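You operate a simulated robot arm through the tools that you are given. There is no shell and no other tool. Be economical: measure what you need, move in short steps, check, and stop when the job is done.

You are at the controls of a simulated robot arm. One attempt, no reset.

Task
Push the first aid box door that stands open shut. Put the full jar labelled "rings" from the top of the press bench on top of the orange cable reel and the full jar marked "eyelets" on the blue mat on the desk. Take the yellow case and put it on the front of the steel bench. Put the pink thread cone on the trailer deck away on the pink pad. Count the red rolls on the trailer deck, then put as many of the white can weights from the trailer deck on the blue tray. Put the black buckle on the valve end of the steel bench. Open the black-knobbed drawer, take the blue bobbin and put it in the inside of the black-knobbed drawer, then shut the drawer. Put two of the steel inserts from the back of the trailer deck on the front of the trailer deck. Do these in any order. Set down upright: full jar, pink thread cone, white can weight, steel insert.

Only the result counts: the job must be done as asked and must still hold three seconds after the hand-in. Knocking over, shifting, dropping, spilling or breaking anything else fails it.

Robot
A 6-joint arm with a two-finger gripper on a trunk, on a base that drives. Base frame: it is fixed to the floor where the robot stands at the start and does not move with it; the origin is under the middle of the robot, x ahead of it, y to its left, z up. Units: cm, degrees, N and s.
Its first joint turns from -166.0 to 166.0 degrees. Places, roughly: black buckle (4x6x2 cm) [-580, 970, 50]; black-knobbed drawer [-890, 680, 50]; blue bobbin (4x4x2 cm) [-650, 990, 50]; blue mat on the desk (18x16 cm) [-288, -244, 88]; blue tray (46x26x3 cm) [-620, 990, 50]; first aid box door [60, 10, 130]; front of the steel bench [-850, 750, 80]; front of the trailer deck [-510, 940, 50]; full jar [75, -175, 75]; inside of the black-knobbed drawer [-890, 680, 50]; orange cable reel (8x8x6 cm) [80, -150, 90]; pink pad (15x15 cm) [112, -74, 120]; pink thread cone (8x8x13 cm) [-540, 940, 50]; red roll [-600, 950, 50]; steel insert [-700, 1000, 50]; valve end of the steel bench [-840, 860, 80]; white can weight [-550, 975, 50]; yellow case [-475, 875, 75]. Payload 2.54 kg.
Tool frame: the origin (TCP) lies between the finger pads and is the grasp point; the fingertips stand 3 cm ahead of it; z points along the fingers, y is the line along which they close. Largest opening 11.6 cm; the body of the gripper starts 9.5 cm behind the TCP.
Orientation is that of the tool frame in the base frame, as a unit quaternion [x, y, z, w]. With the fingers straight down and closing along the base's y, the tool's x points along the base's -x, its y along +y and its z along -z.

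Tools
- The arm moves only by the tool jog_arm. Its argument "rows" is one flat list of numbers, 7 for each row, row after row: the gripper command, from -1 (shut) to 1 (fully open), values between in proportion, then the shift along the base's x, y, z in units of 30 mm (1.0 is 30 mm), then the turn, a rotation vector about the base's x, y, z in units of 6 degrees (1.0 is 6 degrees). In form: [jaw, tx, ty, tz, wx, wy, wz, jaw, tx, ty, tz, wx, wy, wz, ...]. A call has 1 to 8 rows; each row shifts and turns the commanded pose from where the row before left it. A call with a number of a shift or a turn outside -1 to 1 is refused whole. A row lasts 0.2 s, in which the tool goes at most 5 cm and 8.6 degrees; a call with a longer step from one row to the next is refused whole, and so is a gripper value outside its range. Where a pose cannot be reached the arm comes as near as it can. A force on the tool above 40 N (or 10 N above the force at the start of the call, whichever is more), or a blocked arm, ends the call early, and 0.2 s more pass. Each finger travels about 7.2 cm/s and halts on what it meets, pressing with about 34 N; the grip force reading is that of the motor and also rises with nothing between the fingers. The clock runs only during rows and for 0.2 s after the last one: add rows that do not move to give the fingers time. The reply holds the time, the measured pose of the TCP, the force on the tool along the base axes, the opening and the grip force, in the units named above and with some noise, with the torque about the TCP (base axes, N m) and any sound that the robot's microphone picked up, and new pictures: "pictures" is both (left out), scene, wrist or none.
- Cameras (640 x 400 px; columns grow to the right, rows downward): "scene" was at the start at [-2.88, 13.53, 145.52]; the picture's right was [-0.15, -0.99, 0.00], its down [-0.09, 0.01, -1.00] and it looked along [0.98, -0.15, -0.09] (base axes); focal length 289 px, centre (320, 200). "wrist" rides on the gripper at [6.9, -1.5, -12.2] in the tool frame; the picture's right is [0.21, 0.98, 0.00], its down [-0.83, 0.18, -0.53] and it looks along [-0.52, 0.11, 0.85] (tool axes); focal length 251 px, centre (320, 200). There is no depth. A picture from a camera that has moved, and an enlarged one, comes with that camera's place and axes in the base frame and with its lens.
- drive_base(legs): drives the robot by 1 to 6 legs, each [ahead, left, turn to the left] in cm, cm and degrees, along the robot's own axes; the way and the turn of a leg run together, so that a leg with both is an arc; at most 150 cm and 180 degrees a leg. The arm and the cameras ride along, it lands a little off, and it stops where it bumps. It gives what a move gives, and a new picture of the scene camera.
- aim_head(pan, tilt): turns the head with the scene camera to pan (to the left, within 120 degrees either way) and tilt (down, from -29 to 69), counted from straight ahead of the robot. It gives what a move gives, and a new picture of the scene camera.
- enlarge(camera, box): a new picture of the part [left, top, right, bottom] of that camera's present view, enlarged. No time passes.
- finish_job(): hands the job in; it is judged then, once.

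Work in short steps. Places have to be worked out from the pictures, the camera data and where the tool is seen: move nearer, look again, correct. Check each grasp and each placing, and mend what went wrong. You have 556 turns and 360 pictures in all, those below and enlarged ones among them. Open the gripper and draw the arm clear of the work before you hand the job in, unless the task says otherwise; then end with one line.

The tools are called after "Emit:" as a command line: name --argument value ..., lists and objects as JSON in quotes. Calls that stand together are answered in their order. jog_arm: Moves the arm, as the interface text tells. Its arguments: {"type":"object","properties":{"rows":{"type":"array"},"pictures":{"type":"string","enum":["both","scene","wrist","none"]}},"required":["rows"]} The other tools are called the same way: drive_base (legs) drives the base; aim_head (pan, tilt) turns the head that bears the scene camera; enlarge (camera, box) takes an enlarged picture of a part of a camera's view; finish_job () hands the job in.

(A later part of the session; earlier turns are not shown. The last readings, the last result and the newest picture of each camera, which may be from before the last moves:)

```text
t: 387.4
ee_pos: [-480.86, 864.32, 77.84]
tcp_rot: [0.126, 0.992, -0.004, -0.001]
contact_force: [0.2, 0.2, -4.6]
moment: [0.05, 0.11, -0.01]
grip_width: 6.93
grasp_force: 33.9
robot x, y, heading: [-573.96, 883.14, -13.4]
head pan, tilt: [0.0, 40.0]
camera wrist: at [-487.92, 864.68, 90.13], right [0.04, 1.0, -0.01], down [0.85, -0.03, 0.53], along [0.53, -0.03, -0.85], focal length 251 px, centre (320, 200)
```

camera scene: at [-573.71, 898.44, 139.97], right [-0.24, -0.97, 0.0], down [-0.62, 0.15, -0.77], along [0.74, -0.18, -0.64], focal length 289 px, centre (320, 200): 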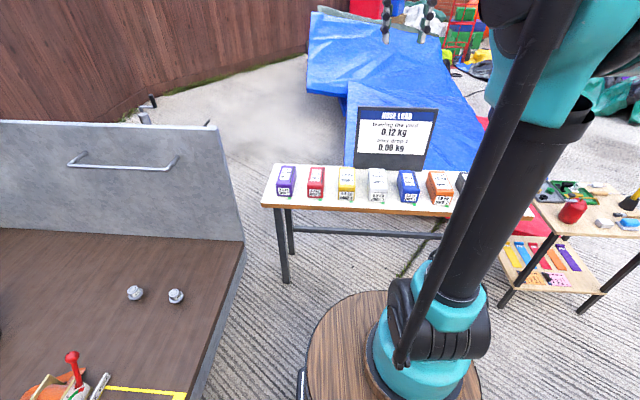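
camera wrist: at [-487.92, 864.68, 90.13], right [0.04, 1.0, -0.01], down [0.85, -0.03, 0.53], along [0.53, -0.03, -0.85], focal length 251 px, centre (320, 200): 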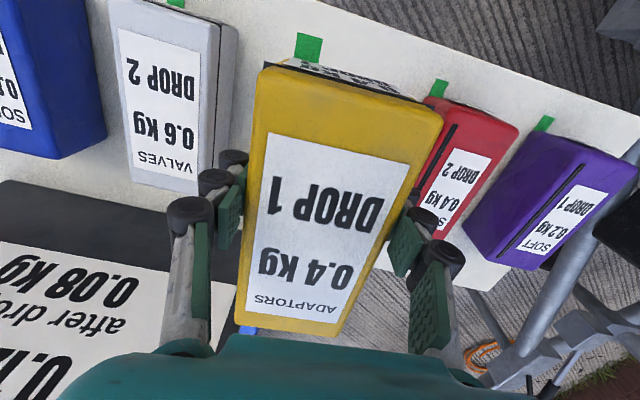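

The yellow case is held. I lift it to travel height and retract.

Emit:
jog_arm --rows '[-1, 0, 0, 1, 0, 0, 0, -1, 0, 0, 1, 0, 0, 0, -1, 0, 0, 1, 0, 0, 0, -1, 0, 0, 1, 0, 0, 0, -1, 0, 0, 1, 0, 0, 0, -1, 0, 0, 1, 0, 0, 0, -1, 0, 0, 1, 0, 0, 0, -1, 0, 0, 1, 0, 0, 0]' --pictures "none"

Emit:
jog_arm --rows '[-1, -0.8, 0.2, 1, 0, 0, 0, -1, -0.8, 0.2, 1, 0, 0, 0, -1, -0.8, 0.2, 1, 0, 0, 0, -1, -0.8, 0.2, 1, 0, 0, 0, -1, -0.8, 0.2, 1, 0, 0, 0, -1, -0.8, 0.2, 1, 0, 0, 0, -1, -0.8, 0.2, 1, 0, 0, 0, -1, -0.8, 0.2, 0, 0, 0, 0]' --pictures "none"

Emit:
drive_base --legs '[[-70, -4, 0], [-70, -4, 0]]'

```text
t: 389.2
ee_pos: [-480.96, 864.22, 102.04]
tcp_rot: [0.127, 0.992, -0.004, -0.002]
contact_force: [1.0, -0.1, -4.8]
moment: [0.02, 0.07, -0.01]
grip_width: 6.94
grasp_force: 33.7
robot x, y, heading: [-573.87, 883.52, -13.8]
head pan, tilt: [0.0, 40.0]
```

```text
t: 391.0
ee_pos: [-500.3, 869.02, 122.97]
tcp_rot: [0.126, 0.992, -0.005, 0.0]
contact_force: [0.1, -0.1, -4.1]
moment: [0.04, 0.13, 0.05]
grip_width: 6.93
grasp_force: 34.1
robot x, y, heading: [-574.23, 883.24, -13.8]
head pan, tilt: [0.0, 40.0]
```

```text
t: 398.3
ee_pos: [-638.56, 894.52, 122.96]
tcp_rot: [0.126, 0.992, -0.005, -0.001]
contact_force: [0.0, 0.2, -4.7]
moment: [0.03, 0.14, -0.02]
grip_width: 6.93
grasp_force: 34.4
robot x, y, heading: [-712.35, 908.72, -13.8]
head pan, tilt: [0.0, 40.0]
camera scene: at [-711.96, 923.93, 139.97], right [-0.24, -0.97, 0.0], down [-0.62, 0.15, -0.77], along [0.74, -0.18, -0.64], focal length 289 px, centre (320, 200)
```

scene: 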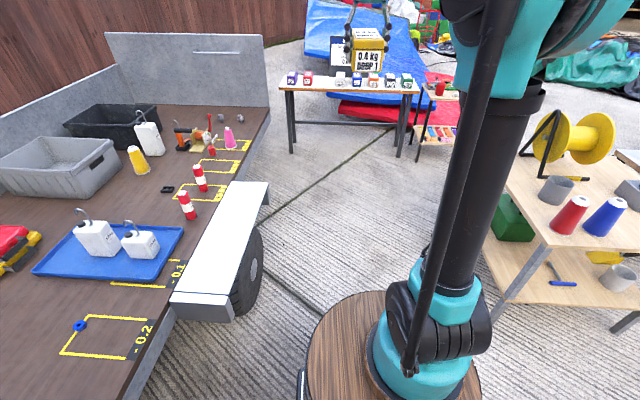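

Emit:
drive_base --legs '[[-13, -63, 0], [0, 0, 175.8], [-18, 80, 0]]'

Emit:
aim_head --pan 0 --tilt 28

```text
t: 413.1
ee_pos: [-819.47, 786.22, 122.85]
tcp_rot: [0.987, -0.158, 0.0, -0.005]
contact_force: [-0.1, 0.0, -4.2]
moment: [0.04, -0.07, 0.03]
grip_width: 6.92
grasp_force: 34.4
robot x, y, heading: [-746.71, 767.22, 162.5]
head pan, tilt: [0.0, 40.0]
camera scene: at [-747.95, 751.98, 139.97], right [0.3, 0.95, 0.0], down [0.61, -0.19, -0.77], along [-0.73, 0.23, -0.64], focal length 289 px, centre (320, 200)
```

scene: 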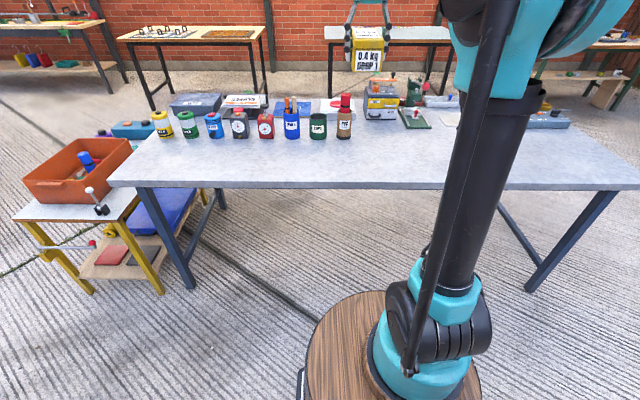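

```text
t: 413.9
ee_pos: [-819.34, 786.13, 122.93]
tcp_rot: [0.987, -0.158, 0.001, -0.004]
contact_force: [-0.3, -0.7, -3.3]
moment: [-0.05, -0.11, 0.01]
grip_width: 6.92
grasp_force: 34.4
robot x, y, heading: [-746.75, 767.77, 162.7]
head pan, tilt: [0.0, 28.0]
camera scene: at [-748.54, 752.17, 141.82], right [0.3, 0.95, 0.0], down [0.45, -0.14, -0.88], along [-0.84, 0.26, -0.47], focal length 289 px, centre (320, 200)
```

scene: 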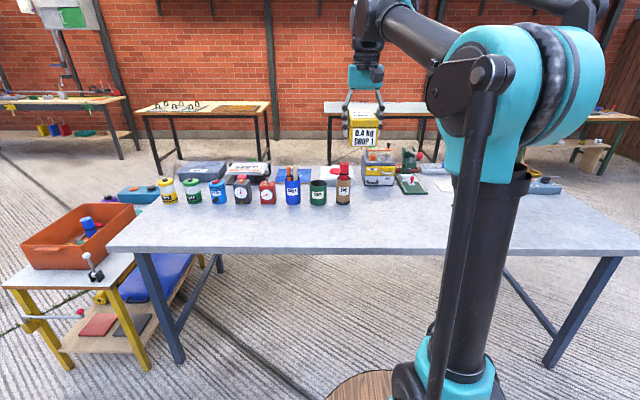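

Bench top at z≈76.3, near edge at x≈−821. I will place the case on the clear front strip at about (−834,798).

Emit:
jog_arm --rows '[-1, -0.61, 0.5, -0.8, 0, 0, 0, -1, -0.61, 0.5, -0.8, 0, 0, 0, -1, -0.61, 0.5, -0.8, 0, 0, 0, -1, -0.61, 0.5, -0.8, 0, 0, 0, -1, -0.61, 0.5, -0.8, 0, 0, 0, -1, -0.61, 0.5, -0.8, 0, 0, 0, -1, -0.61, 0.5, -0.8, 0, 0, 0, -1, -0.61, 0.5, -0.8, 0, 0, 0]' --pictures "none"

Emit:
jog_arm --rows '[-1, 0, 0, -1, 0, 0, 0, -1, 0, 0, -1, 0, 0, 0, -1, 0, 0, -1, 0, 0, 0, -1, 0, 0, -1, 0, 0, 0, -1, 0, 0, 0, 0, 0, 0]' --pictures "both"

```text
t: 415.7
ee_pos: [-833.99, 798.17, 103.69]
tcp_rot: [0.987, -0.159, 0.001, -0.005]
contact_force: [0.3, -0.4, -3.9]
moment: [0.0, -0.05, -0.01]
grip_width: 6.94
grasp_force: 33.7
robot x, y, heading: [-746.97, 767.49, 162.9]
head pan, tilt: [0.0, 28.0]
```

```text
t: 416.9
ee_pos: [-833.86, 798.21, 91.66]
tcp_rot: [0.987, -0.158, 0.001, -0.005]
contact_force: [-0.9, -0.4, -3.7]
moment: [-0.02, -0.09, 0.01]
grip_width: 6.92
grasp_force: 34.1
robot x, y, heading: [-746.47, 767.46, 162.5]
head pan, tilt: [0.0, 28.0]
camera scene: at [-748.54, 752.17, 141.82], right [0.3, 0.95, 0.0], down [0.45, -0.14, -0.88], along [-0.84, 0.26, -0.47], focal length 289 px, centre (320, 200)
camera wrist: at [-826.94, 797.44, 103.77], right [-0.1, -0.99, -0.01], down [-0.84, 0.08, 0.53], along [-0.53, 0.06, -0.85], focal length 251 px, centre (320, 200)
```

scene: 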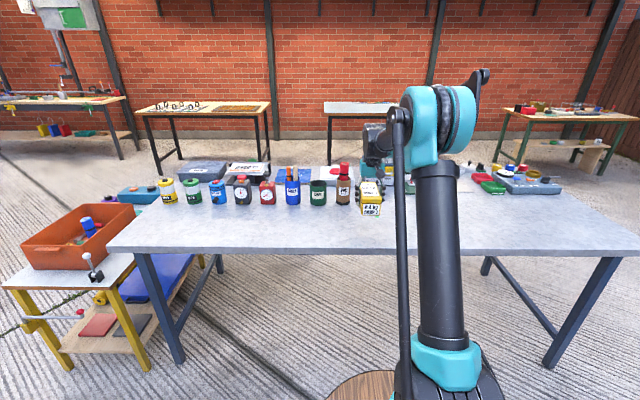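
wrist: 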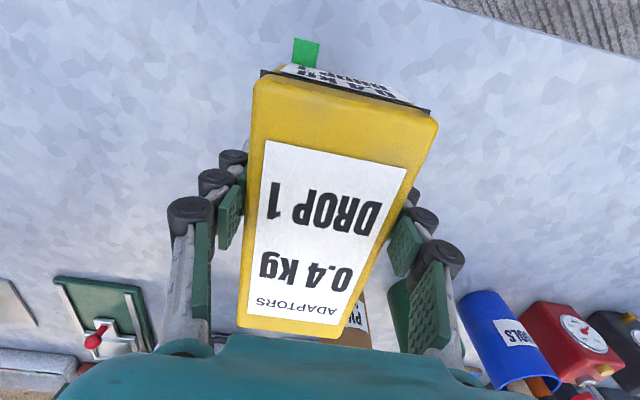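

Emit:
jog_arm --rows '[-1, 0, 0, -1, 0, 0, 0, -1, 0, 0, -0.7, 0, 0, 0, -1, 0, 0, -0.4, 0, 0, 0, -1, 0, 0, -0.2, 0, 0, 0, -1, 0, 0, -0.1, 0, 0, 0, -1, 0, 0, -0.1, 0, 0, 0, -1, 0, 0, 0, 0, 0, 0]' --pictures "none"

Emit:
enlarge --camera "scene" --box '[310, 150, 430, 250]'

```text
t: 418.5
ee_pos: [-834.03, 798.25, 84.18]
tcp_rot: [0.987, -0.159, 0.001, -0.004]
contact_force: [0.3, 0.5, -2.8]
moment: [-0.03, -0.09, -0.01]
grip_width: 6.91
grasp_force: 34.4
robot x, y, heading: [-746.83, 767.37, 162.8]
head pan, tilt: [0.0, 28.0]
```

```text
4.00 times, centred on (370, 200) of scene
camera zoom: at [-748.54, 752.17, 141.82], right [0.3, 0.95, 0.0], down [0.45, -0.14, -0.88], along [-0.84, 0.26, -0.47], focal length 1155 px, centre (120, 200)
```

zoom: 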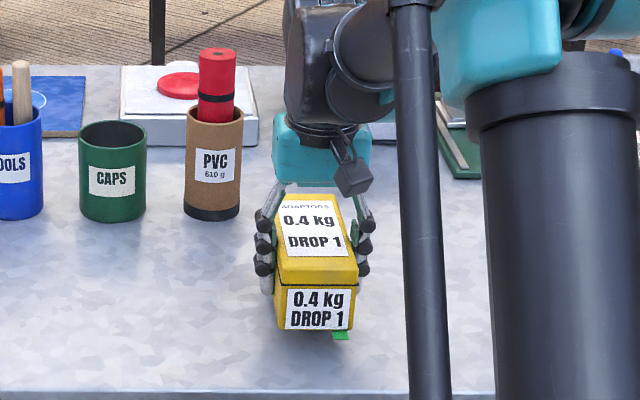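

Emit:
jog_arm --rows '[-1, 0, 0, -0.2, 0, 0, 0, -1, 0, 0, -0.2, 0, 0, 0, -1, 0, 0, 0, 0, 0, 0]' --pictures "none"

Emit:
jog_arm --rows '[-1, 0, 0, -0.15, 0, 0, 0, -1, 0, 0, -0.15, 0, 0, 0, -1, 0, 0, 0, 0, 0, 0]' --pictures "none"

```text
t: 419.3
ee_pos: [-833.98, 798.19, 82.97]
tcp_rot: [0.987, -0.158, 0.001, -0.004]
contact_force: [-0.5, 0.3, -3.7]
moment: [-0.02, -0.07, 0.0]
grip_width: 6.94
grasp_force: 33.9
robot x, y, heading: [-746.94, 767.46, 162.6]
head pan, tilt: [0.0, 28.0]
```

```text
t: 420.1
ee_pos: [-833.95, 798.18, 82.01]
tcp_rot: [0.987, -0.158, 0.001, -0.004]
contact_force: [0.6, 1.1, -1.6]
moment: [-0.04, 0.16, -0.06]
grip_width: 6.96
grasp_force: 33.6
robot x, y, heading: [-747.18, 767.64, 162.7]
head pan, tilt: [0.0, 28.0]
```

Emit:
jog_arm --rows '[-1, 0, 0, -0.07, 0, 0, 0, -1, 0, 0, 0, 0, 0, 0]' --pictures "none"

```text
t: 420.7
ee_pos: [-833.99, 798.15, 81.95]
tcp_rot: [0.987, -0.158, 0.0, -0.005]
contact_force: [-3.7, 1.1, 20.9]
moment: [0.0, 0.1, -0.04]
grip_width: 6.99
grasp_force: 33.6
robot x, y, heading: [-746.57, 767.46, 162.8]
head pan, tilt: [0.0, 28.0]
```

On the bench. I release and rise.

Emit:
jog_arm --rows '[-1, 0, 0, 0.05, 0, 0, 0, 0.5, 0, 0, 0, 0, 0, 0, 0.5, 0, 0, 0, 0, 0, 0, 0.5, 0, 0, 0, 0, 0, 0, 0.5, 0, 0, 1, 0, 0, 0, 0.5, 0, 0, 1, 0, 0, 0, 0.5, 0, 0, 1, 0, 0, 0, 0.5, 0, 0, 1, 0, 0, 0]' --pictures "none"

Emit:
enlarge --camera "scene" --box '[310, 130, 630, 270]'

```text
t: 422.5
ee_pos: [-833.93, 798.23, 94.01]
tcp_rot: [0.987, -0.159, 0.001, -0.005]
contact_force: [0.1, 0.5, 0.1]
moment: [-0.01, -0.02, 0.0]
grip_width: 8.71
grasp_force: 0.0
robot x, y, heading: [-746.84, 767.26, 162.5]
head pan, tilt: [0.0, 28.0]
```

```text
2.00 times, centred on (470, 200) of scene
camera zoom: at [-748.54, 752.17, 141.82], right [0.3, 0.95, 0.0], down [0.45, -0.14, -0.88], along [-0.84, 0.26, -0.47], focal length 578 px, centre (20, 200)
```

zoom: 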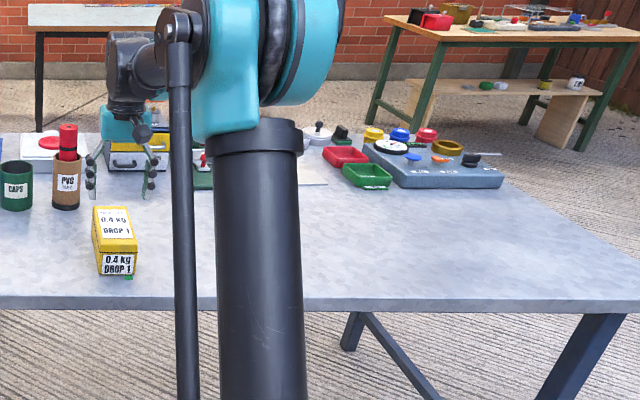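

The yellow case stands on the bench front, and the valve end (cap block) is at the right end. Next I open the drawer: I raise the arm and drive around to the drawer side of the yellow-legged table.

Emit:
jog_arm --rows '[0.1, 0, 0, 1, 0, 0, 0, 0.1, 0, 0, 1, 0, 0, 0, 0.1, 0, 0, 1, 0, 0, 0, 0.1, 0, 0, 1, 0, 0, 0, 0.1, 0.6, -0.3, 1, 0, 0, 0, 0.1, 0.6, -0.3, 1, 0, 0, 0, 0.1, 0.6, -0.3, 1, 0, 0, 0, 0.1, 0.6, -0.3, 1, 0, 0, 0]' --pictures "none"

Emit:
jog_arm --rows '[0.1, 0.8, -0.4, 1, 0, 0, 0, 0.1, 0.8, -0.4, 1, 0, 0, 0, 0.1, 0.8, -0.4, 1, 0, 0, 0, 0.1, 0.8, -0.4, 0, 0, 0, 0]' --pictures "none"

Emit:
drive_base --legs '[[-27, 145, 0], [0, 0, -41.5], [11, 80, 0]]'

Emit:
aim_head --pan 0 --tilt 40

```text
t: 424.3
ee_pos: [-826.86, 794.6, 117.92]
tcp_rot: [0.987, -0.159, 0.001, -0.004]
contact_force: [-0.7, -0.1, -0.5]
moment: [-0.02, -0.03, -0.01]
grip_width: 6.37
grasp_force: 0.0
robot x, y, heading: [-746.76, 767.56, 162.8]
head pan, tilt: [0.0, 28.0]
```

```text
t: 425.3
ee_pos: [-817.3, 789.94, 127.03]
tcp_rot: [0.987, -0.159, 0.001, -0.005]
contact_force: [-0.7, 0.1, -0.7]
moment: [-0.01, -0.04, 0.0]
grip_width: 6.37
grasp_force: 0.1
robot x, y, heading: [-746.8, 767.46, 162.8]
head pan, tilt: [0.0, 28.0]
```

```text
t: 438.5
ee_pos: [-875.7, 653.29, 127.14]
tcp_rot: [0.864, -0.503, 0.002, -0.004]
contact_force: [-0.2, -0.4, -0.5]
moment: [-0.01, 0.0, 0.03]
grip_width: 6.4
grasp_force: 0.1
robot x, y, heading: [-838.78, 589.12, 120.5]
head pan, tilt: [0.0, 28.0]
camera scene: at [-850.01, 579.15, 141.82], right [0.86, 0.51, 0.0], down [0.24, -0.4, -0.88], along [-0.45, 0.76, -0.47], focal length 289 px, centre (320, 200)
```

scene: 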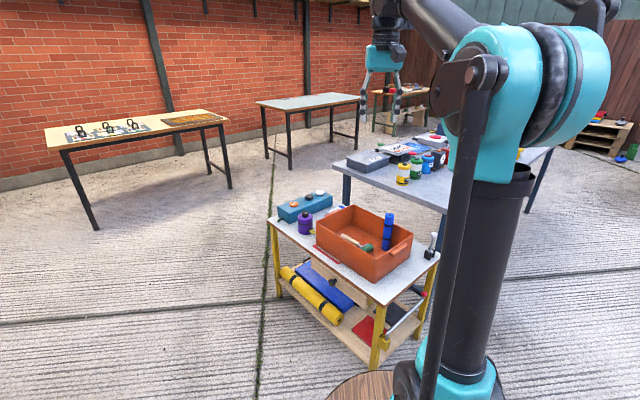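

```text
t: 439.2
ee_pos: [-875.71, 653.27, 127.03]
tcp_rot: [0.864, -0.503, 0.003, -0.003]
contact_force: [-0.3, 0.5, 0.2]
moment: [0.01, 0.01, 0.01]
grip_width: 6.39
grasp_force: 0.0
robot x, y, heading: [-838.42, 589.11, 120.2]
head pan, tilt: [0.0, 40.0]
camera scene: at [-849.69, 578.62, 139.98], right [0.86, 0.51, 0.0], down [0.33, -0.55, -0.77], along [-0.39, 0.66, -0.64], focal length 289 px, centre (320, 200)
```

scene: 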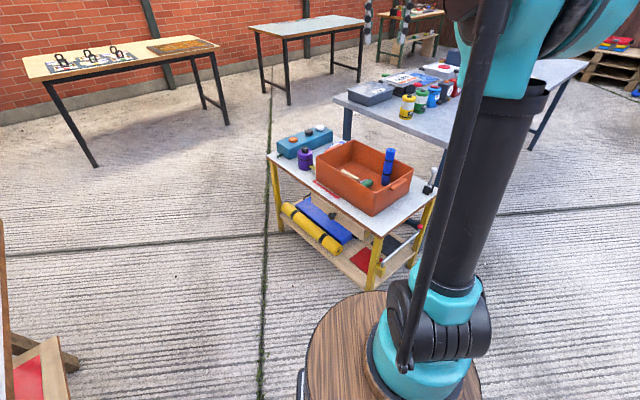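

Emit:
enlarge --camera "scene" --box '[260, 120, 450, 300]'

Emit:
jog_arm --rows '[0.1, 0, 0, 0, 0, 0, 0]' --pictures "wrist"

```text
2.22 times, centred on (355, 210) of scene
camera zoom: at [-849.69, 578.62, 139.98], right [0.86, 0.51, 0.0], down [0.33, -0.55, -0.77], along [-0.39, 0.66, -0.64], focal length 642 px, centre (242, 178)
```

zoom: 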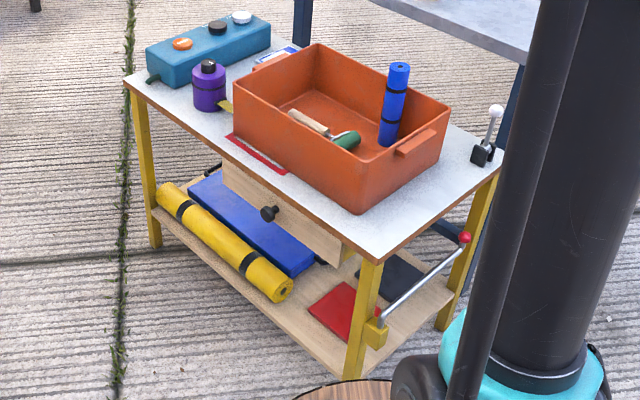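

```text
t: 439.6
ee_pos: [-875.76, 653.3, 127.0]
tcp_rot: [0.864, -0.504, 0.002, -0.004]
contact_force: [-0.5, 0.0, 0.0]
moment: [0.01, 0.0, -0.02]
grip_width: 6.38
grasp_force: 0.1
robot x, y, heading: [-838.99, 588.96, 120.6]
head pan, tilt: [0.0, 40.0]
camera wrist: at [-871.02, 647.97, 139.25], right [-0.74, -0.67, -0.01], down [-0.57, 0.63, 0.53], along [-0.35, 0.4, -0.85], focal length 251 px, centre (320, 200)
```

wrist: 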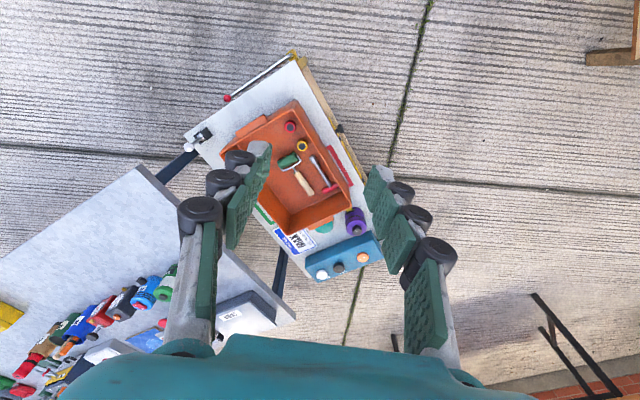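

I need a closer look at the knob. I swing the tool in front of the drawer, rotate it to face the drawer and lower it.

Emit:
jog_arm --rows '[0.1, -0.72, -0.35, -0.8, 0, 0, -1, 0.1, -0.72, -0.35, -0.8, 0, 0, -1, 0.1, -0.72, -0.35, -0.8, 0, 0, -1, 0.1, -0.72, -0.35, -0.8, 0, 0, -1, 0.1, -0.72, -0.35, -0.8, 0, 0, -1, 0.1, -0.72, -0.35, -0.8, 0, 0, -1, 0.1, -0.72, -0.35, -0.8, 0, 0, -1, 0.1, -0.72, -0.35, -0.8, 0, 0, -1]' --pictures "none"

Emit:
jog_arm --rows '[0.1, -0.2, -0.3, -1, 0, 0, 0, 0.1, 0, 0, -1, 0, 0, 0, 0.1, 0, 0, -1, 0, 0, 0, 0.1, 0, 0, -1, 0, 0, 0, 0.1, 0, 0, -1, 0, 0, 0, 0.1, 0, 0, -1, 0, 0, 0, 0.1, 0, 0, -1, 0, 0, 0, 0.1, 0, 0, 0, 0, 0, 0]' --pictures "both"

```text
t: 441.4
ee_pos: [-892.97, 644.95, 107.95]
tcp_rot: [-0.584, 0.811, -0.003, 0.003]
contact_force: [-0.5, 0.0, -0.3]
moment: [0.01, 0.01, 0.02]
grip_width: 6.39
grasp_force: 0.0
robot x, y, heading: [-838.73, 589.73, 120.3]
head pan, tilt: [0.0, 40.0]
```

```text
t: 443.2
ee_pos: [-893.77, 643.94, 86.84]
tcp_rot: [-0.585, 0.811, -0.004, 0.003]
contact_force: [-0.1, 0.0, 0.0]
moment: [-0.04, -0.03, 0.01]
grip_width: 6.39
grasp_force: 0.0
robot x, y, heading: [-838.67, 589.46, 120.4]
head pan, tilt: [0.0, 40.0]
camera scene: at [-849.69, 578.61, 139.97], right [0.86, 0.51, 0.0], down [0.33, -0.55, -0.77], along [-0.39, 0.66, -0.64], focal length 289 px, centre (320, 200)
camera wrist: at [-894.41, 636.97, 98.97], right [-0.99, 0.1, -0.01], down [0.08, 0.84, 0.53], along [0.06, 0.53, -0.85], focal length 251 px, centre (320, 200)
```

scene: 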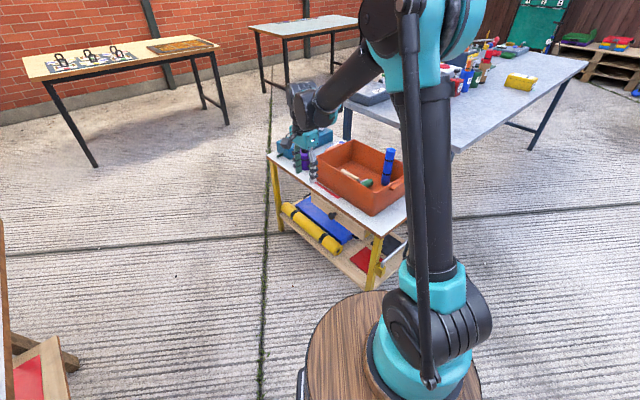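
wrist: 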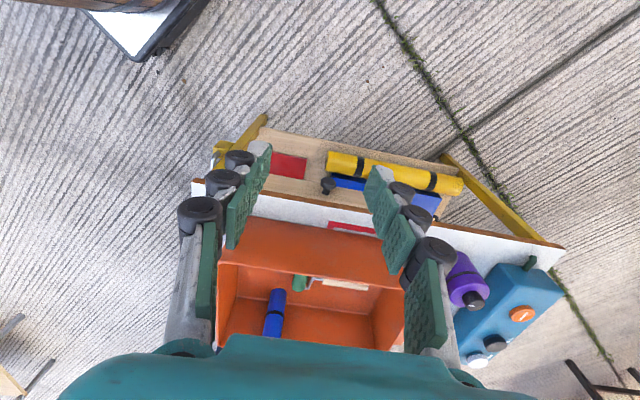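

Emit:
enlarge --camera "wrist" --box '[220, 110, 480, 270]'

```text
2.46 times, centred on (350, 190) of wrist
camera zoom: at [-894.41, 636.97, 98.97], right [-0.99, 0.1, -0.01], down [0.08, 0.84, 0.53], along [0.06, 0.53, -0.85], focal length 619 px, centre (246, 225)
```

zoom: 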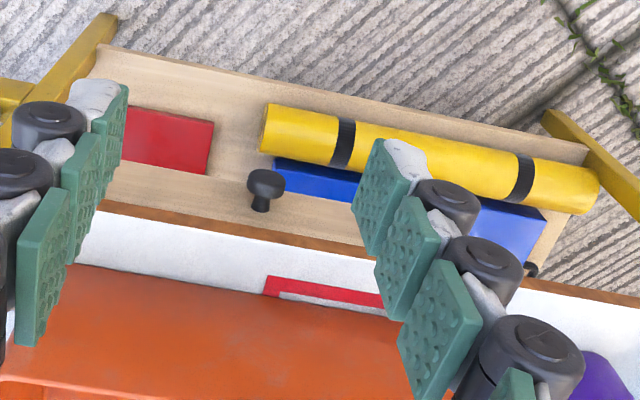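

Three views agree: knob head at about (−892.8,662.2,52.5), directly under the table's front edge. So I tilt the tool about 40° forward to reach it from the front.

Emit:
jog_arm --rows '[0.1, 0, -0.2, 0, 0.95, -0.31, 0, 0.1, 0, -0.2, 0, 0.95, -0.31, 0, 0.1, 0, -0.2, 0, 0.95, -0.31, 0, 0.1, 0, -0.2, 0, 0.95, -0.31, 0, 0.1, 0, 0, 0, 0.95, -0.31, 0, 0.1, 0, 0, 0, 0.95, -0.31, 0, 0.1, 0, 0, 0, 0.95, -0.31, 0, 0.1, 0, 0, 0, 0, 0, 0]' --pictures "both"

```text
t: 445.0
ee_pos: [-893.7, 641.57, 86.89]
tcp_rot: [-0.545, 0.758, 0.208, 0.292]
contact_force: [1.3, -0.5, 0.2]
moment: [0.04, 0.04, 0.03]
grip_width: 6.37
grasp_force: 0.0
robot x, y, heading: [-838.77, 589.26, 120.5]
head pan, tilt: [0.0, 40.0]
camera scene: at [-849.7, 578.61, 139.97], right [0.86, 0.51, 0.0], down [0.33, -0.55, -0.77], along [-0.39, 0.66, -0.64], focal length 289 px, centre (320, 200)
camera wrist: at [-896.36, 628.48, 91.29], right [-0.98, 0.16, -0.15], down [-0.09, 0.3, 0.95], along [0.2, 0.94, -0.28], focal length 251 px, centre (320, 200)
```

scene: 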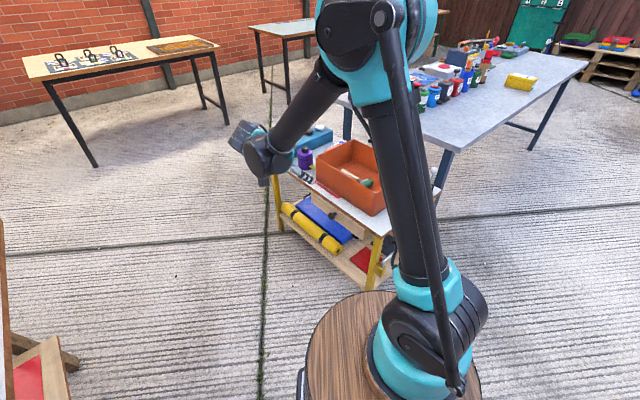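
wrist: 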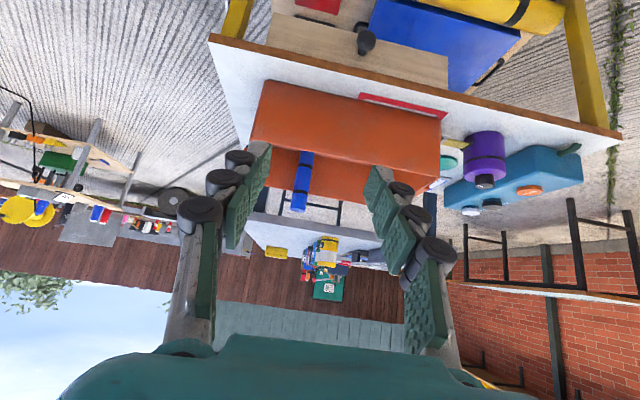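

The view is good: knob ray confirms (−892.9,661.3,52.5). I move to a stand-off point on the approach line.

Emit:
jog_arm --rows '[0.1, -0.1, 0.2, -0.96, 0, 0, 0, 0.1, -0.1, 0.3, -0.96, 0, 0, 0, 0.1, -0.1, 0.3, -0.96, 0, 0, 0, 0.1, -0.1, 0.4, -0.96, 0, 0, 0, 0.1, -0.1, 0.4, -0.96, 0, 0, 0, 0.1, -0.1, 0.5, -0.96, 0, 0, 0, 0.1, -0.1, 0.6, -0.96, 0, 0, 0, 0.1, -0.1, 0.7, -0.96, 0, 0, 0]' --pictures "wrist"

```text
t: 446.8
ee_pos: [-895.95, 651.71, 63.77]
tcp_rot: [-0.545, 0.758, 0.208, 0.291]
contact_force: [0.1, -0.1, -0.1]
moment: [0.0, 0.02, 0.0]
grip_width: 6.39
grasp_force: 0.0
robot x, y, heading: [-838.94, 589.49, 120.6]
head pan, tilt: [0.0, 40.0]
camera wrist: at [-898.69, 638.67, 68.24], right [-0.98, 0.16, -0.15], down [-0.09, 0.3, 0.95], along [0.2, 0.94, -0.28], focal length 251 px, centre (320, 200)
```

wrist: 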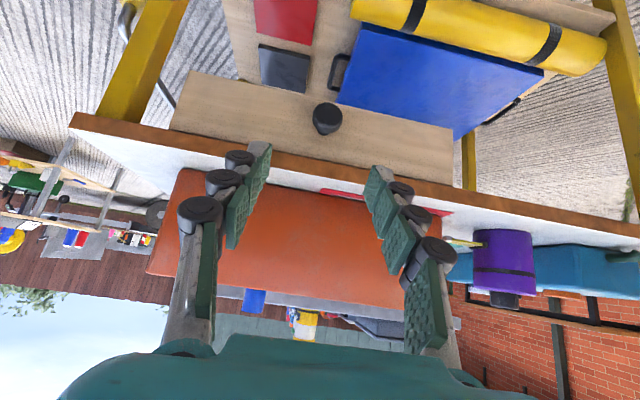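

Aligned with the knob. I advance along the tool axis and check.

Emit:
jog_arm --rows '[0.1, 0.2, 0.76, -0.9, 0, 0, 0, 0.1, 0.2, 0.76, -0.9, 0, 0, 0, 0.1, 0.2, 0.76, -0.9, 0, 0, 0, 0.1, 0.2, 0.7, -0.9, 0, 0, 0, 0.1, 0, 0, 0, 0, 0, 0]' --pictures "wrist"

```text
t: 448.0
ee_pos: [-893.69, 660.72, 53.03]
tcp_rot: [-0.545, 0.758, 0.208, 0.291]
contact_force: [-0.9, 0.5, -1.4]
moment: [0.03, -0.01, -0.04]
grip_width: 6.39
grasp_force: 0.0
robot x, y, heading: [-838.79, 589.28, 120.4]
head pan, tilt: [0.0, 40.0]
camera wrist: at [-896.36, 647.66, 57.42], right [-0.98, 0.16, -0.15], down [-0.09, 0.3, 0.95], along [0.2, 0.94, -0.28], focal length 251 px, centre (320, 200)
```

wrist: 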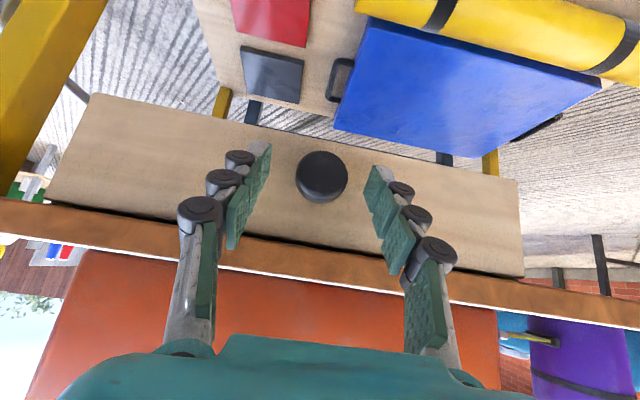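

Emit:
jog_arm --rows '[0.1, 0.05, 0.15, -0.16, 0, 0, 0, -1, 0, 0, 0, 0, 0, 0, -1, 0, 0, 0, 0, 0, 0, -1, 0, 0, 0, 0, 0, 0, -1, 0, 0, 0, 0, 0, 0]' --pictures "wrist"

```text
t: 449.2
ee_pos: [-893.7, 661.15, 52.56]
tcp_rot: [-0.545, 0.757, 0.209, 0.292]
contact_force: [-26.8, 8.4, 5.7]
moment: [0.18, 0.34, 0.59]
grip_width: 3.24
grasp_force: 44.9
robot x, y, heading: [-838.37, 589.2, 120.5]
head pan, tilt: [0.0, 40.0]
camera wrist: at [-896.35, 648.11, 56.97], right [-0.98, 0.16, -0.14], down [-0.09, 0.3, 0.95], along [0.19, 0.94, -0.28], focal length 251 px, centre (320, 200)
```

wrist: 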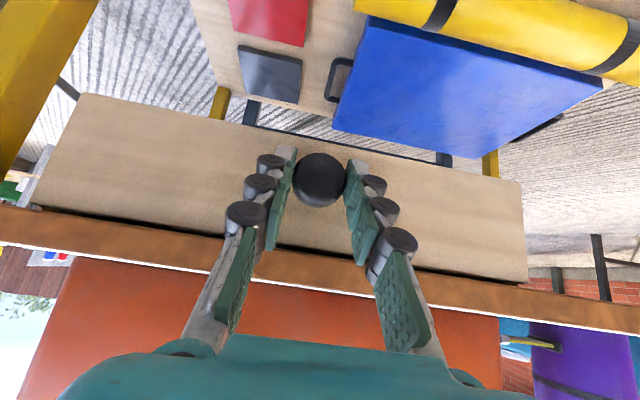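

The knob is gripped. I relieve the side load and pull outward along (−0.31,−0.95).

Emit:
jog_arm --rows '[-1, -0.08, 0.03, 0, 0, 0, 0, -1, -0.1, -0.32, 0, 0, 0, 0, -1, -0.1, -0.32, 0, 0, 0, 0, -1, -0.1, -0.32, 0, 0, 0, 0, -1, -0.1, -0.32, 0, 0, 0, 0]' --pictures "wrist"

```text
t: 450.4
ee_pos: [-894.88, 657.41, 52.53]
tcp_rot: [-0.544, 0.758, 0.208, 0.292]
contact_force: [-12.2, 4.3, 8.1]
moment: [0.52, -0.08, 0.36]
grip_width: 3.24
grasp_force: 44.9
robot x, y, heading: [-838.56, 589.22, 120.6]
head pan, tilt: [0.0, 40.0]
camera wrist: at [-897.63, 644.36, 56.97], right [-0.98, 0.16, -0.15], down [-0.09, 0.3, 0.95], along [0.2, 0.94, -0.28], focal length 251 px, centre (320, 200)
```

wrist: 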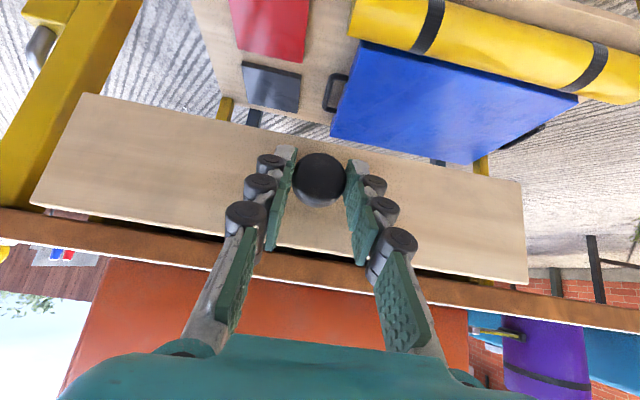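

The drawer is moving. I keep pulling.

Emit:
jog_arm --rows '[-1, -0.23, -0.62, 0, 0, 0, 0, -1, -0.21, -0.63, 0, 0, 0, 0, -1, -0.21, -0.63, 0, 0, 0, 0, -1, -0.21, -0.63, 0, 0, 0, 0, -1, -0.21, -0.63, 0, 0, 0, 0, -1, -0.21, -0.63, 0, 0, 0, 0, -1, 0, 0, 0, 0, 0, 0]' --pictures "both"

```text
t: 452.0
ee_pos: [-898.62, 646.02, 52.64]
tcp_rot: [-0.544, 0.759, 0.207, 0.292]
contact_force: [33.9, -10.3, -0.1]
moment: [0.07, -0.5, -0.74]
grip_width: 3.25
grasp_force: 44.6
robot x, y, heading: [-838.69, 589.28, 120.4]
head pan, tilt: [0.0, 40.0]
camera scene: at [-849.62, 578.59, 139.97], right [0.86, 0.51, 0.0], down [0.33, -0.55, -0.77], along [-0.39, 0.66, -0.64], focal length 289 px, centre (320, 200)
camera wrist: at [-901.39, 632.96, 56.99], right [-0.98, 0.16, -0.15], down [-0.09, 0.3, 0.95], along [0.2, 0.94, -0.28], focal length 251 px, centre (320, 200)
```

scene: 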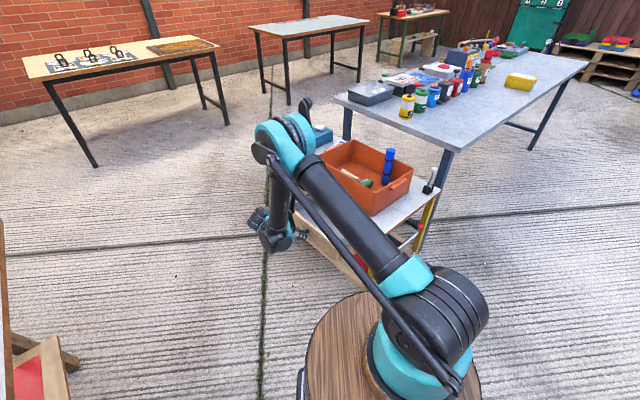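
wrist: 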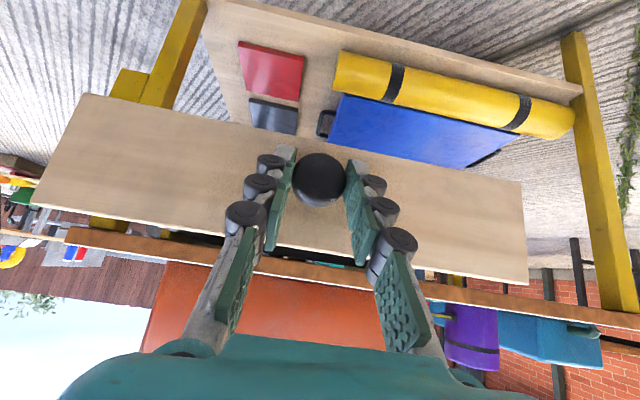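

Emit:
jog_arm --rows '[-1, 0.1, -0.03, 0, 0, 0, 0, -1, -0.17, -0.64, 0, 0, 0, 0, -1, -0.18, -0.64, 0, 0, 0, 0, -1, -0.18, -0.64, 0, 0, 0, 0, -1, 0, 0, 0, 0, 0, 0]' --pictures "wrist"

```text
t: 453.1
ee_pos: [-900.38, 640.31, 52.59]
tcp_rot: [-0.546, 0.757, 0.211, 0.29]
contact_force: [-3.5, 2.6, -3.4]
moment: [0.19, -0.1, -0.02]
grip_width: 3.26
grasp_force: 45.0
robot x, y, heading: [-838.54, 589.42, 120.4]
head pan, tilt: [0.0, 40.0]
stopped in row 5: the force on the tool passed its limit at 48 N (the readings are from after the stop); the commanded pose is now the measured one
camera wrist: at [-903.07, 627.23, 56.96], right [-0.98, 0.15, -0.14], down [-0.09, 0.3, 0.95], along [0.19, 0.94, -0.28], focal length 251 px, centre (320, 200)
```

wrist: 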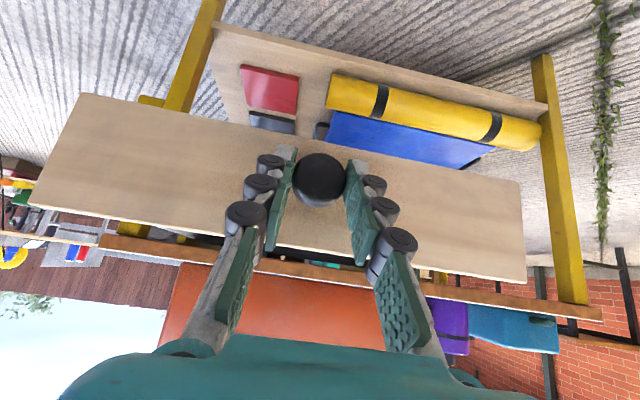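

The drawer hit its stop at about 22 cm out. I release the knob and back away along the tool axis.

Emit:
jog_arm --rows '[0.1, 0, 0, 0, 0, 0, 0, 0.1, 0, 0, 0, 0, 0, 0, 0.1, -0.15, -0.5, 0.6, 0, 0, 0, 0.1, -0.2, -0.64, 0.75, 0, 0, 0, 0.1, -0.2, -0.64, 0.75, 0, 0, 0, 0.1, 0, 0, 1, 0, 0, 0, 0.1, 0, 0, 1, 0, 0, 0, 0.1, 0, 0, 1, 0, 0, 0]' --pictures "wrist"

```text
t: 454.9
ee_pos: [-901.99, 634.92, 67.94]
tcp_rot: [-0.546, 0.757, 0.211, 0.29]
contact_force: [0.6, 0.6, -0.3]
moment: [0.0, -0.03, -0.01]
grip_width: 6.38
grasp_force: 0.0
robot x, y, heading: [-838.93, 589.45, 120.2]
head pan, tilt: [0.0, 40.0]
camera wrist: at [-904.6, 621.81, 72.33], right [-0.98, 0.16, -0.14], down [-0.09, 0.3, 0.95], along [0.19, 0.94, -0.28], focal length 251 px, centre (320, 200)
```

wrist: 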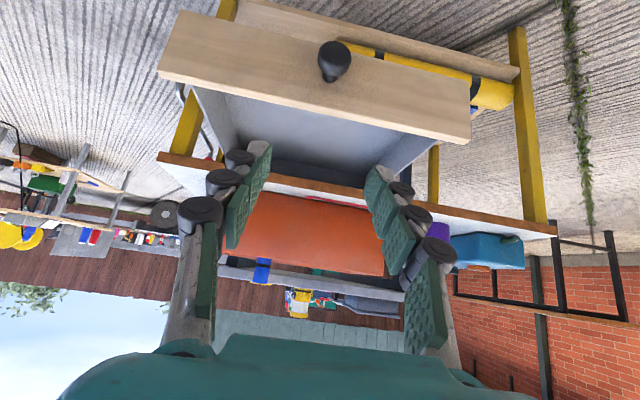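

The drawer stands open. I straighten the tool, raise it and drive to the trailer for the blue bobbin.

Emit:
jog_arm --rows '[0.1, 0, 0, 1, 0, 0, 0, 0.1, 0, 0, 1, 0, 0, 0, 0.1, 0, 0, 1, 0, 0, 0, 0.1, 0, 0, 1, -0.95, 0.31, 0, 0.1, 0, 0, 1, -0.95, 0.31, 0, 0.1, 0, 0, 1, -0.95, 0.31, 0, 0.1, 0, 0, 1, -0.95, 0.31, 0, 0.1, 0, 0, 1, -0.95, 0.31, 0]' --pictures "none"

Emit:
jog_arm --rows '[0.1, 0.2, 0.2, 1, -0.95, 0.31, 0.8, 0.1, 0.2, 0.2, 1, -0.95, 0.31, 0.8, 0.1, 0.3, 0.2, 1, 0, 0, 0.8, 0.1, 0.3, 0.2, 1, 0, 0, 0.8, 0.1, 0.3, 0.2, 1, 0, 0, 0.8, 0.1, 0.3, 0.2, 1, 0, 0, 0.8, 0.1, 0.3, 0.2, 1, 0, 0, 0.8, 0.1, 0, 0, 1, 0, 0, 0.8]' --pictures "wrist"

```text
t: 456.7
ee_pos: [-901.97, 634.92, 91.92]
tcp_rot: [-0.583, 0.806, 0.061, 0.084]
contact_force: [0.6, 0.3, -0.3]
moment: [-0.04, 0.01, 0.02]
grip_width: 6.35
grasp_force: 0.2
robot x, y, heading: [-838.46, 589.26, 120.4]
head pan, tilt: [0.0, 40.0]
```

```text
t: 458.5
ee_pos: [-896.38, 639.17, 115.86]
tcp_rot: [0.819, -0.574, -0.006, 0.006]
contact_force: [0.2, -0.2, 0.0]
moment: [-0.02, -0.03, -0.02]
grip_width: 6.37
grasp_force: 0.1
robot x, y, heading: [-839.08, 589.23, 120.5]
head pan, tilt: [0.0, 40.0]
camera wrist: at [-892.27, 633.29, 128.02], right [-0.84, -0.54, 0.02], down [-0.45, 0.72, 0.54], along [-0.3, 0.45, -0.84], focal length 251 px, centre (320, 200)
```

wrist: 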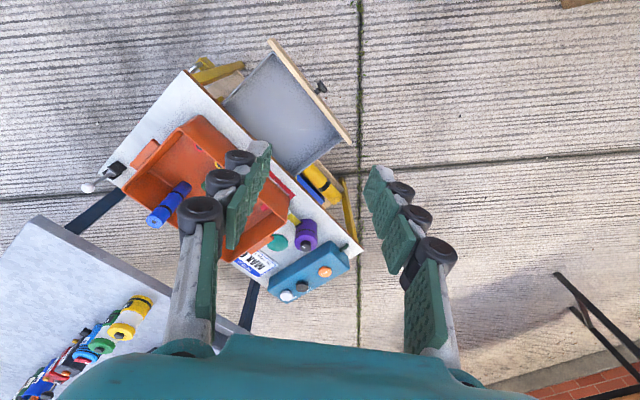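

The drawer is open with its interior clear at about (−895,653). Now I drive to the trailer.

Emit:
drive_base --legs '[[9, -85, 0], [0, 0, -46.4], [106, 12, 0], [106, 12, 0], [66, -44, 0]]'

Emit:
aim_head --pan -5 --tilt 45

```text
t: 479.3
ee_pos: [-676.62, 978.9, 115.91]
tcp_rot: [-0.527, 0.85, 0.007, -0.004]
contact_force: [0.0, -0.6, -0.3]
moment: [-0.02, -0.06, -0.01]
grip_width: 6.39
grasp_force: 0.0
robot x, y, heading: [-672.96, 902.56, 73.9]
head pan, tilt: [0.0, 40.0]
camera scene: at [-688.2, 903.48, 139.97], right [0.96, -0.28, 0.0], down [-0.18, -0.62, -0.77], along [0.21, 0.74, -0.64], focal length 289 px, centre (320, 200)
```

scene: 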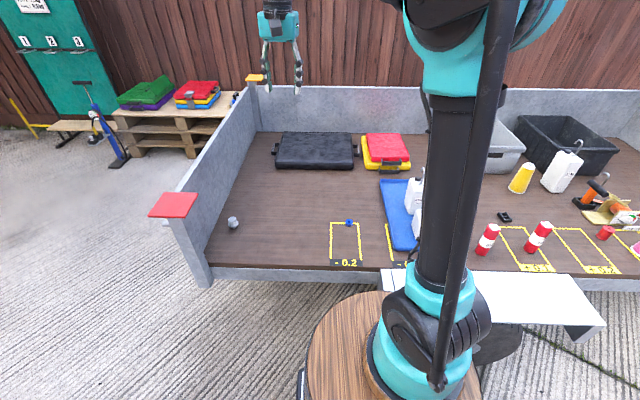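

```text
t: 480.0
ee_pos: [-676.57, 979.0, 115.84]
tcp_rot: [-0.526, 0.85, 0.006, -0.004]
contact_force: [0.0, -0.4, -0.5]
moment: [-0.01, -0.01, -0.01]
grip_width: 6.38
grasp_force: 0.0
robot x, y, heading: [-672.88, 902.75, 74.0]
head pan, tilt: [-5.0, 45.0]
camera scene: at [-687.63, 902.91, 139.25], right [0.93, -0.36, 0.0], down [-0.25, -0.66, -0.71], along [0.25, 0.66, -0.71], focal length 289 px, centre (320, 200)
```

scene: 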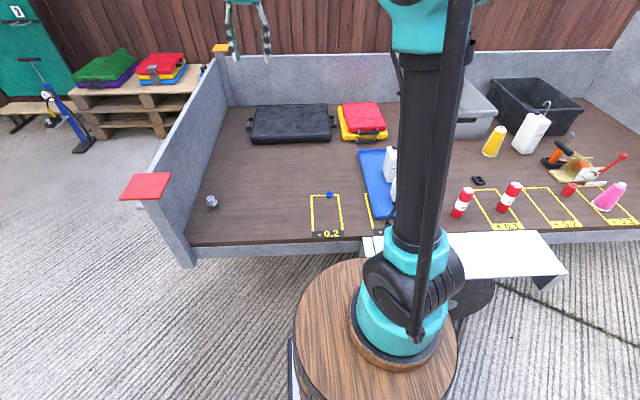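

Emit:
jog_arm --rows '[0.1, 1, 0.27, -1, 0, 0, 0, 0.1, 1, 0.27, -1, 0, 0, 0, 0.1, 1, 0.27, -1, 0, 0, 0, 0.1, 1, 0.27, -1, 0, 0, 0, 0.1, 1, 0.27, -1, 0, 0, 0, 0.1, 1, 0.27, -1, 0, 0, 0, 0.1, 1, 0.27, -1, 0, 0, 0, 0.1, 1, 0.27, -1, 0, 0, 0]' --pictures "none"

Emit:
jog_arm --rows '[0.1, 0.4, 0, -1, 0, 0, 0, 0.1, 0, 0, -1, 0, 0, 0, 0.1, 0, 0, -1, 0, 0, 0, 0.1, 0, 0, -1, 0, 0, 0, 0.1, 0, 0, -1, 0, 0, 0, 0.1, 0, 0, -1, 0, 0, 0, 0.1, 0, 0, 0, 0, 0, 0]' --pictures "wrist"

```text
t: 481.8
ee_pos: [-652.58, 985.44, 91.8]
tcp_rot: [-0.527, 0.85, 0.007, -0.003]
contact_force: [-0.7, -0.5, 0.3]
moment: [0.04, -0.01, -0.01]
grip_width: 6.38
grasp_force: 0.1
robot x, y, heading: [-672.97, 902.55, 74.3]
head pan, tilt: [-5.0, 45.0]
```

```text
t: 483.4
ee_pos: [-651.51, 985.54, 73.77]
tcp_rot: [-0.527, 0.85, 0.007, -0.003]
contact_force: [0.6, -0.4, -0.8]
moment: [0.01, 0.03, 0.01]
grip_width: 6.39
grasp_force: 0.1
robot x, y, heading: [-672.86, 902.95, 74.1]
head pan, tilt: [-5.0, 45.0]
camera wrist: at [-652.86, 978.49, 85.96], right [-0.97, 0.24, 0.02], down [0.21, 0.82, 0.54], along [0.12, 0.53, -0.84], focal length 251 px, centre (320, 200)
```

wrist: 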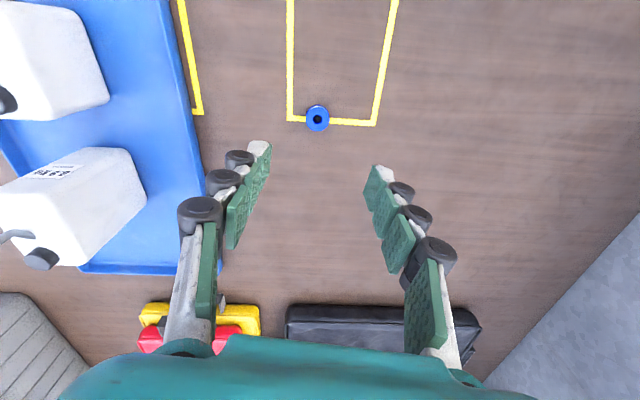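

Emit:
jog_arm --rows '[0.1, 0.1, 0.43, -1, 0, 0, 0, 0.1, 0, 0, -1, 0, 0, 0, 0.1, 0, 0, -1, 0, 0, 0, 0.1, 0, 0, -1, 0, 0, 0, 0.1, 0, 0, -1, 0, 0, 0, 0.1, 0, 0, 0, 0, 0, 0]' --pictures "wrist"

```text
t: 484.8
ee_pos: [-650.99, 986.73, 58.89]
tcp_rot: [-0.527, 0.85, 0.007, -0.004]
contact_force: [-0.2, -0.3, 0.4]
moment: [-0.06, 0.01, 0.01]
grip_width: 6.39
grasp_force: 0.0
robot x, y, heading: [-673.07, 902.89, 74.2]
head pan, tilt: [-5.0, 45.0]
camera wrist: at [-652.55, 979.83, 70.92], right [-0.97, 0.24, 0.02], down [0.21, 0.82, 0.54], along [0.12, 0.53, -0.84], focal length 251 px, centre (320, 200)
```

wrist: 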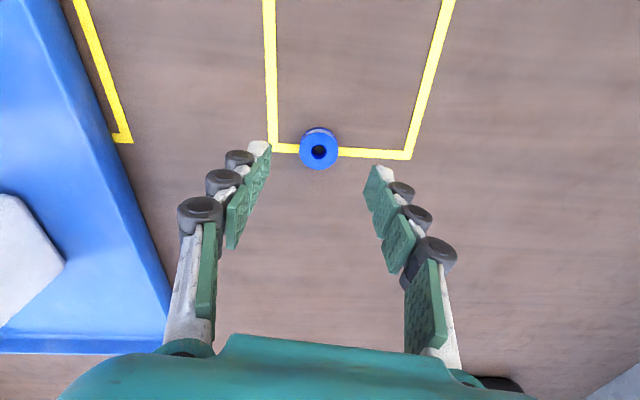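

Emit:
jog_arm --rows '[0.1, 0, -0.1, -0.7, 0, 0, 0, 0.1, 0, 0, -0.5, 0, 0, 0, -1, 0, 0, 0, 0, 0, 0, -1, 0, 0, 0, 0, 0, 0, -1, 0, 0, 0, 0, 0, 0, -1, 0, 0, 0, 0, 0, 0, -1, 0, 0, 1, 0, 0, 0, -1, 0, 0, 1, 0, 0, 0]' --pictures "wrist"

```text
t: 486.6
ee_pos: [-651.07, 986.3, 61.27]
tcp_rot: [-0.527, 0.85, 0.006, -0.004]
contact_force: [0.1, 0.7, -0.2]
moment: [-0.02, 0.02, -0.03]
grip_width: 0.0
grasp_force: 28.3
robot x, y, heading: [-672.9, 902.52, 74.0]
head pan, tilt: [-5.0, 45.0]
camera wrist: at [-652.58, 979.38, 73.37], right [-0.97, 0.24, 0.02], down [0.21, 0.82, 0.54], along [0.12, 0.53, -0.84], focal length 251 px, centre (320, 200)
```

wrist: 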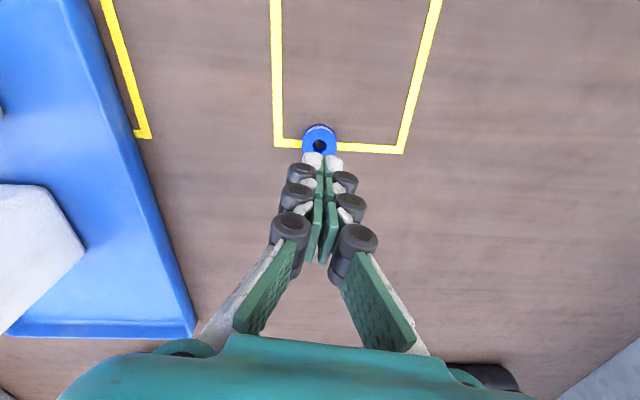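

I missed: the fingertips passed above the bobbin, so the deck must be a bit lower than I assumed. I open and go down in small steps until contact.

Emit:
jog_arm --rows '[0.1, 0, 0, 0, 0, 0, 0, 0.1, 0, 0, 0, 0, 0, 0, 0.1, 0, 0, -1, 0, 0, 0, 0.1, 0, 0, -1, 0, 0, 0, 0.1, 0, 0, -0.2, 0, 0, 0, 0.1, 0, 0, -0.15, 0, 0, 0, 0.1, 0, 0, 0, 0, 0, 0]' --pictures "wrist"

```text
t: 488.2
ee_pos: [-651.08, 986.34, 54.15]
tcp_rot: [-0.527, 0.85, 0.007, -0.003]
contact_force: [-1.1, -0.1, -0.3]
moment: [-0.02, -0.02, 0.02]
grip_width: 6.39
grasp_force: 0.1
robot x, y, heading: [-672.84, 902.71, 74.1]
head pan, tilt: [-5.0, 45.0]
camera wrist: at [-652.57, 979.42, 66.33], right [-0.97, 0.24, 0.02], down [0.21, 0.82, 0.54], along [0.12, 0.53, -0.84], focal length 251 px, centre (320, 200)
```

wrist: 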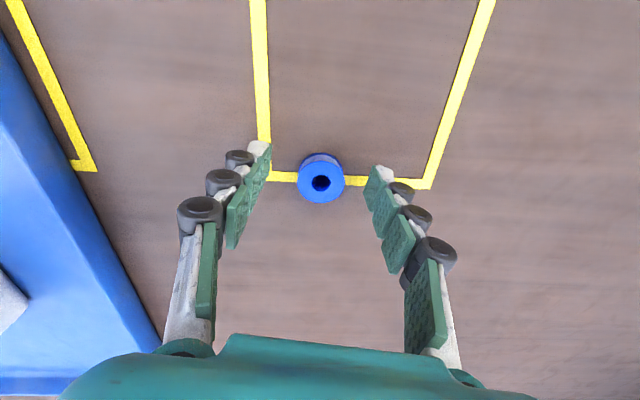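

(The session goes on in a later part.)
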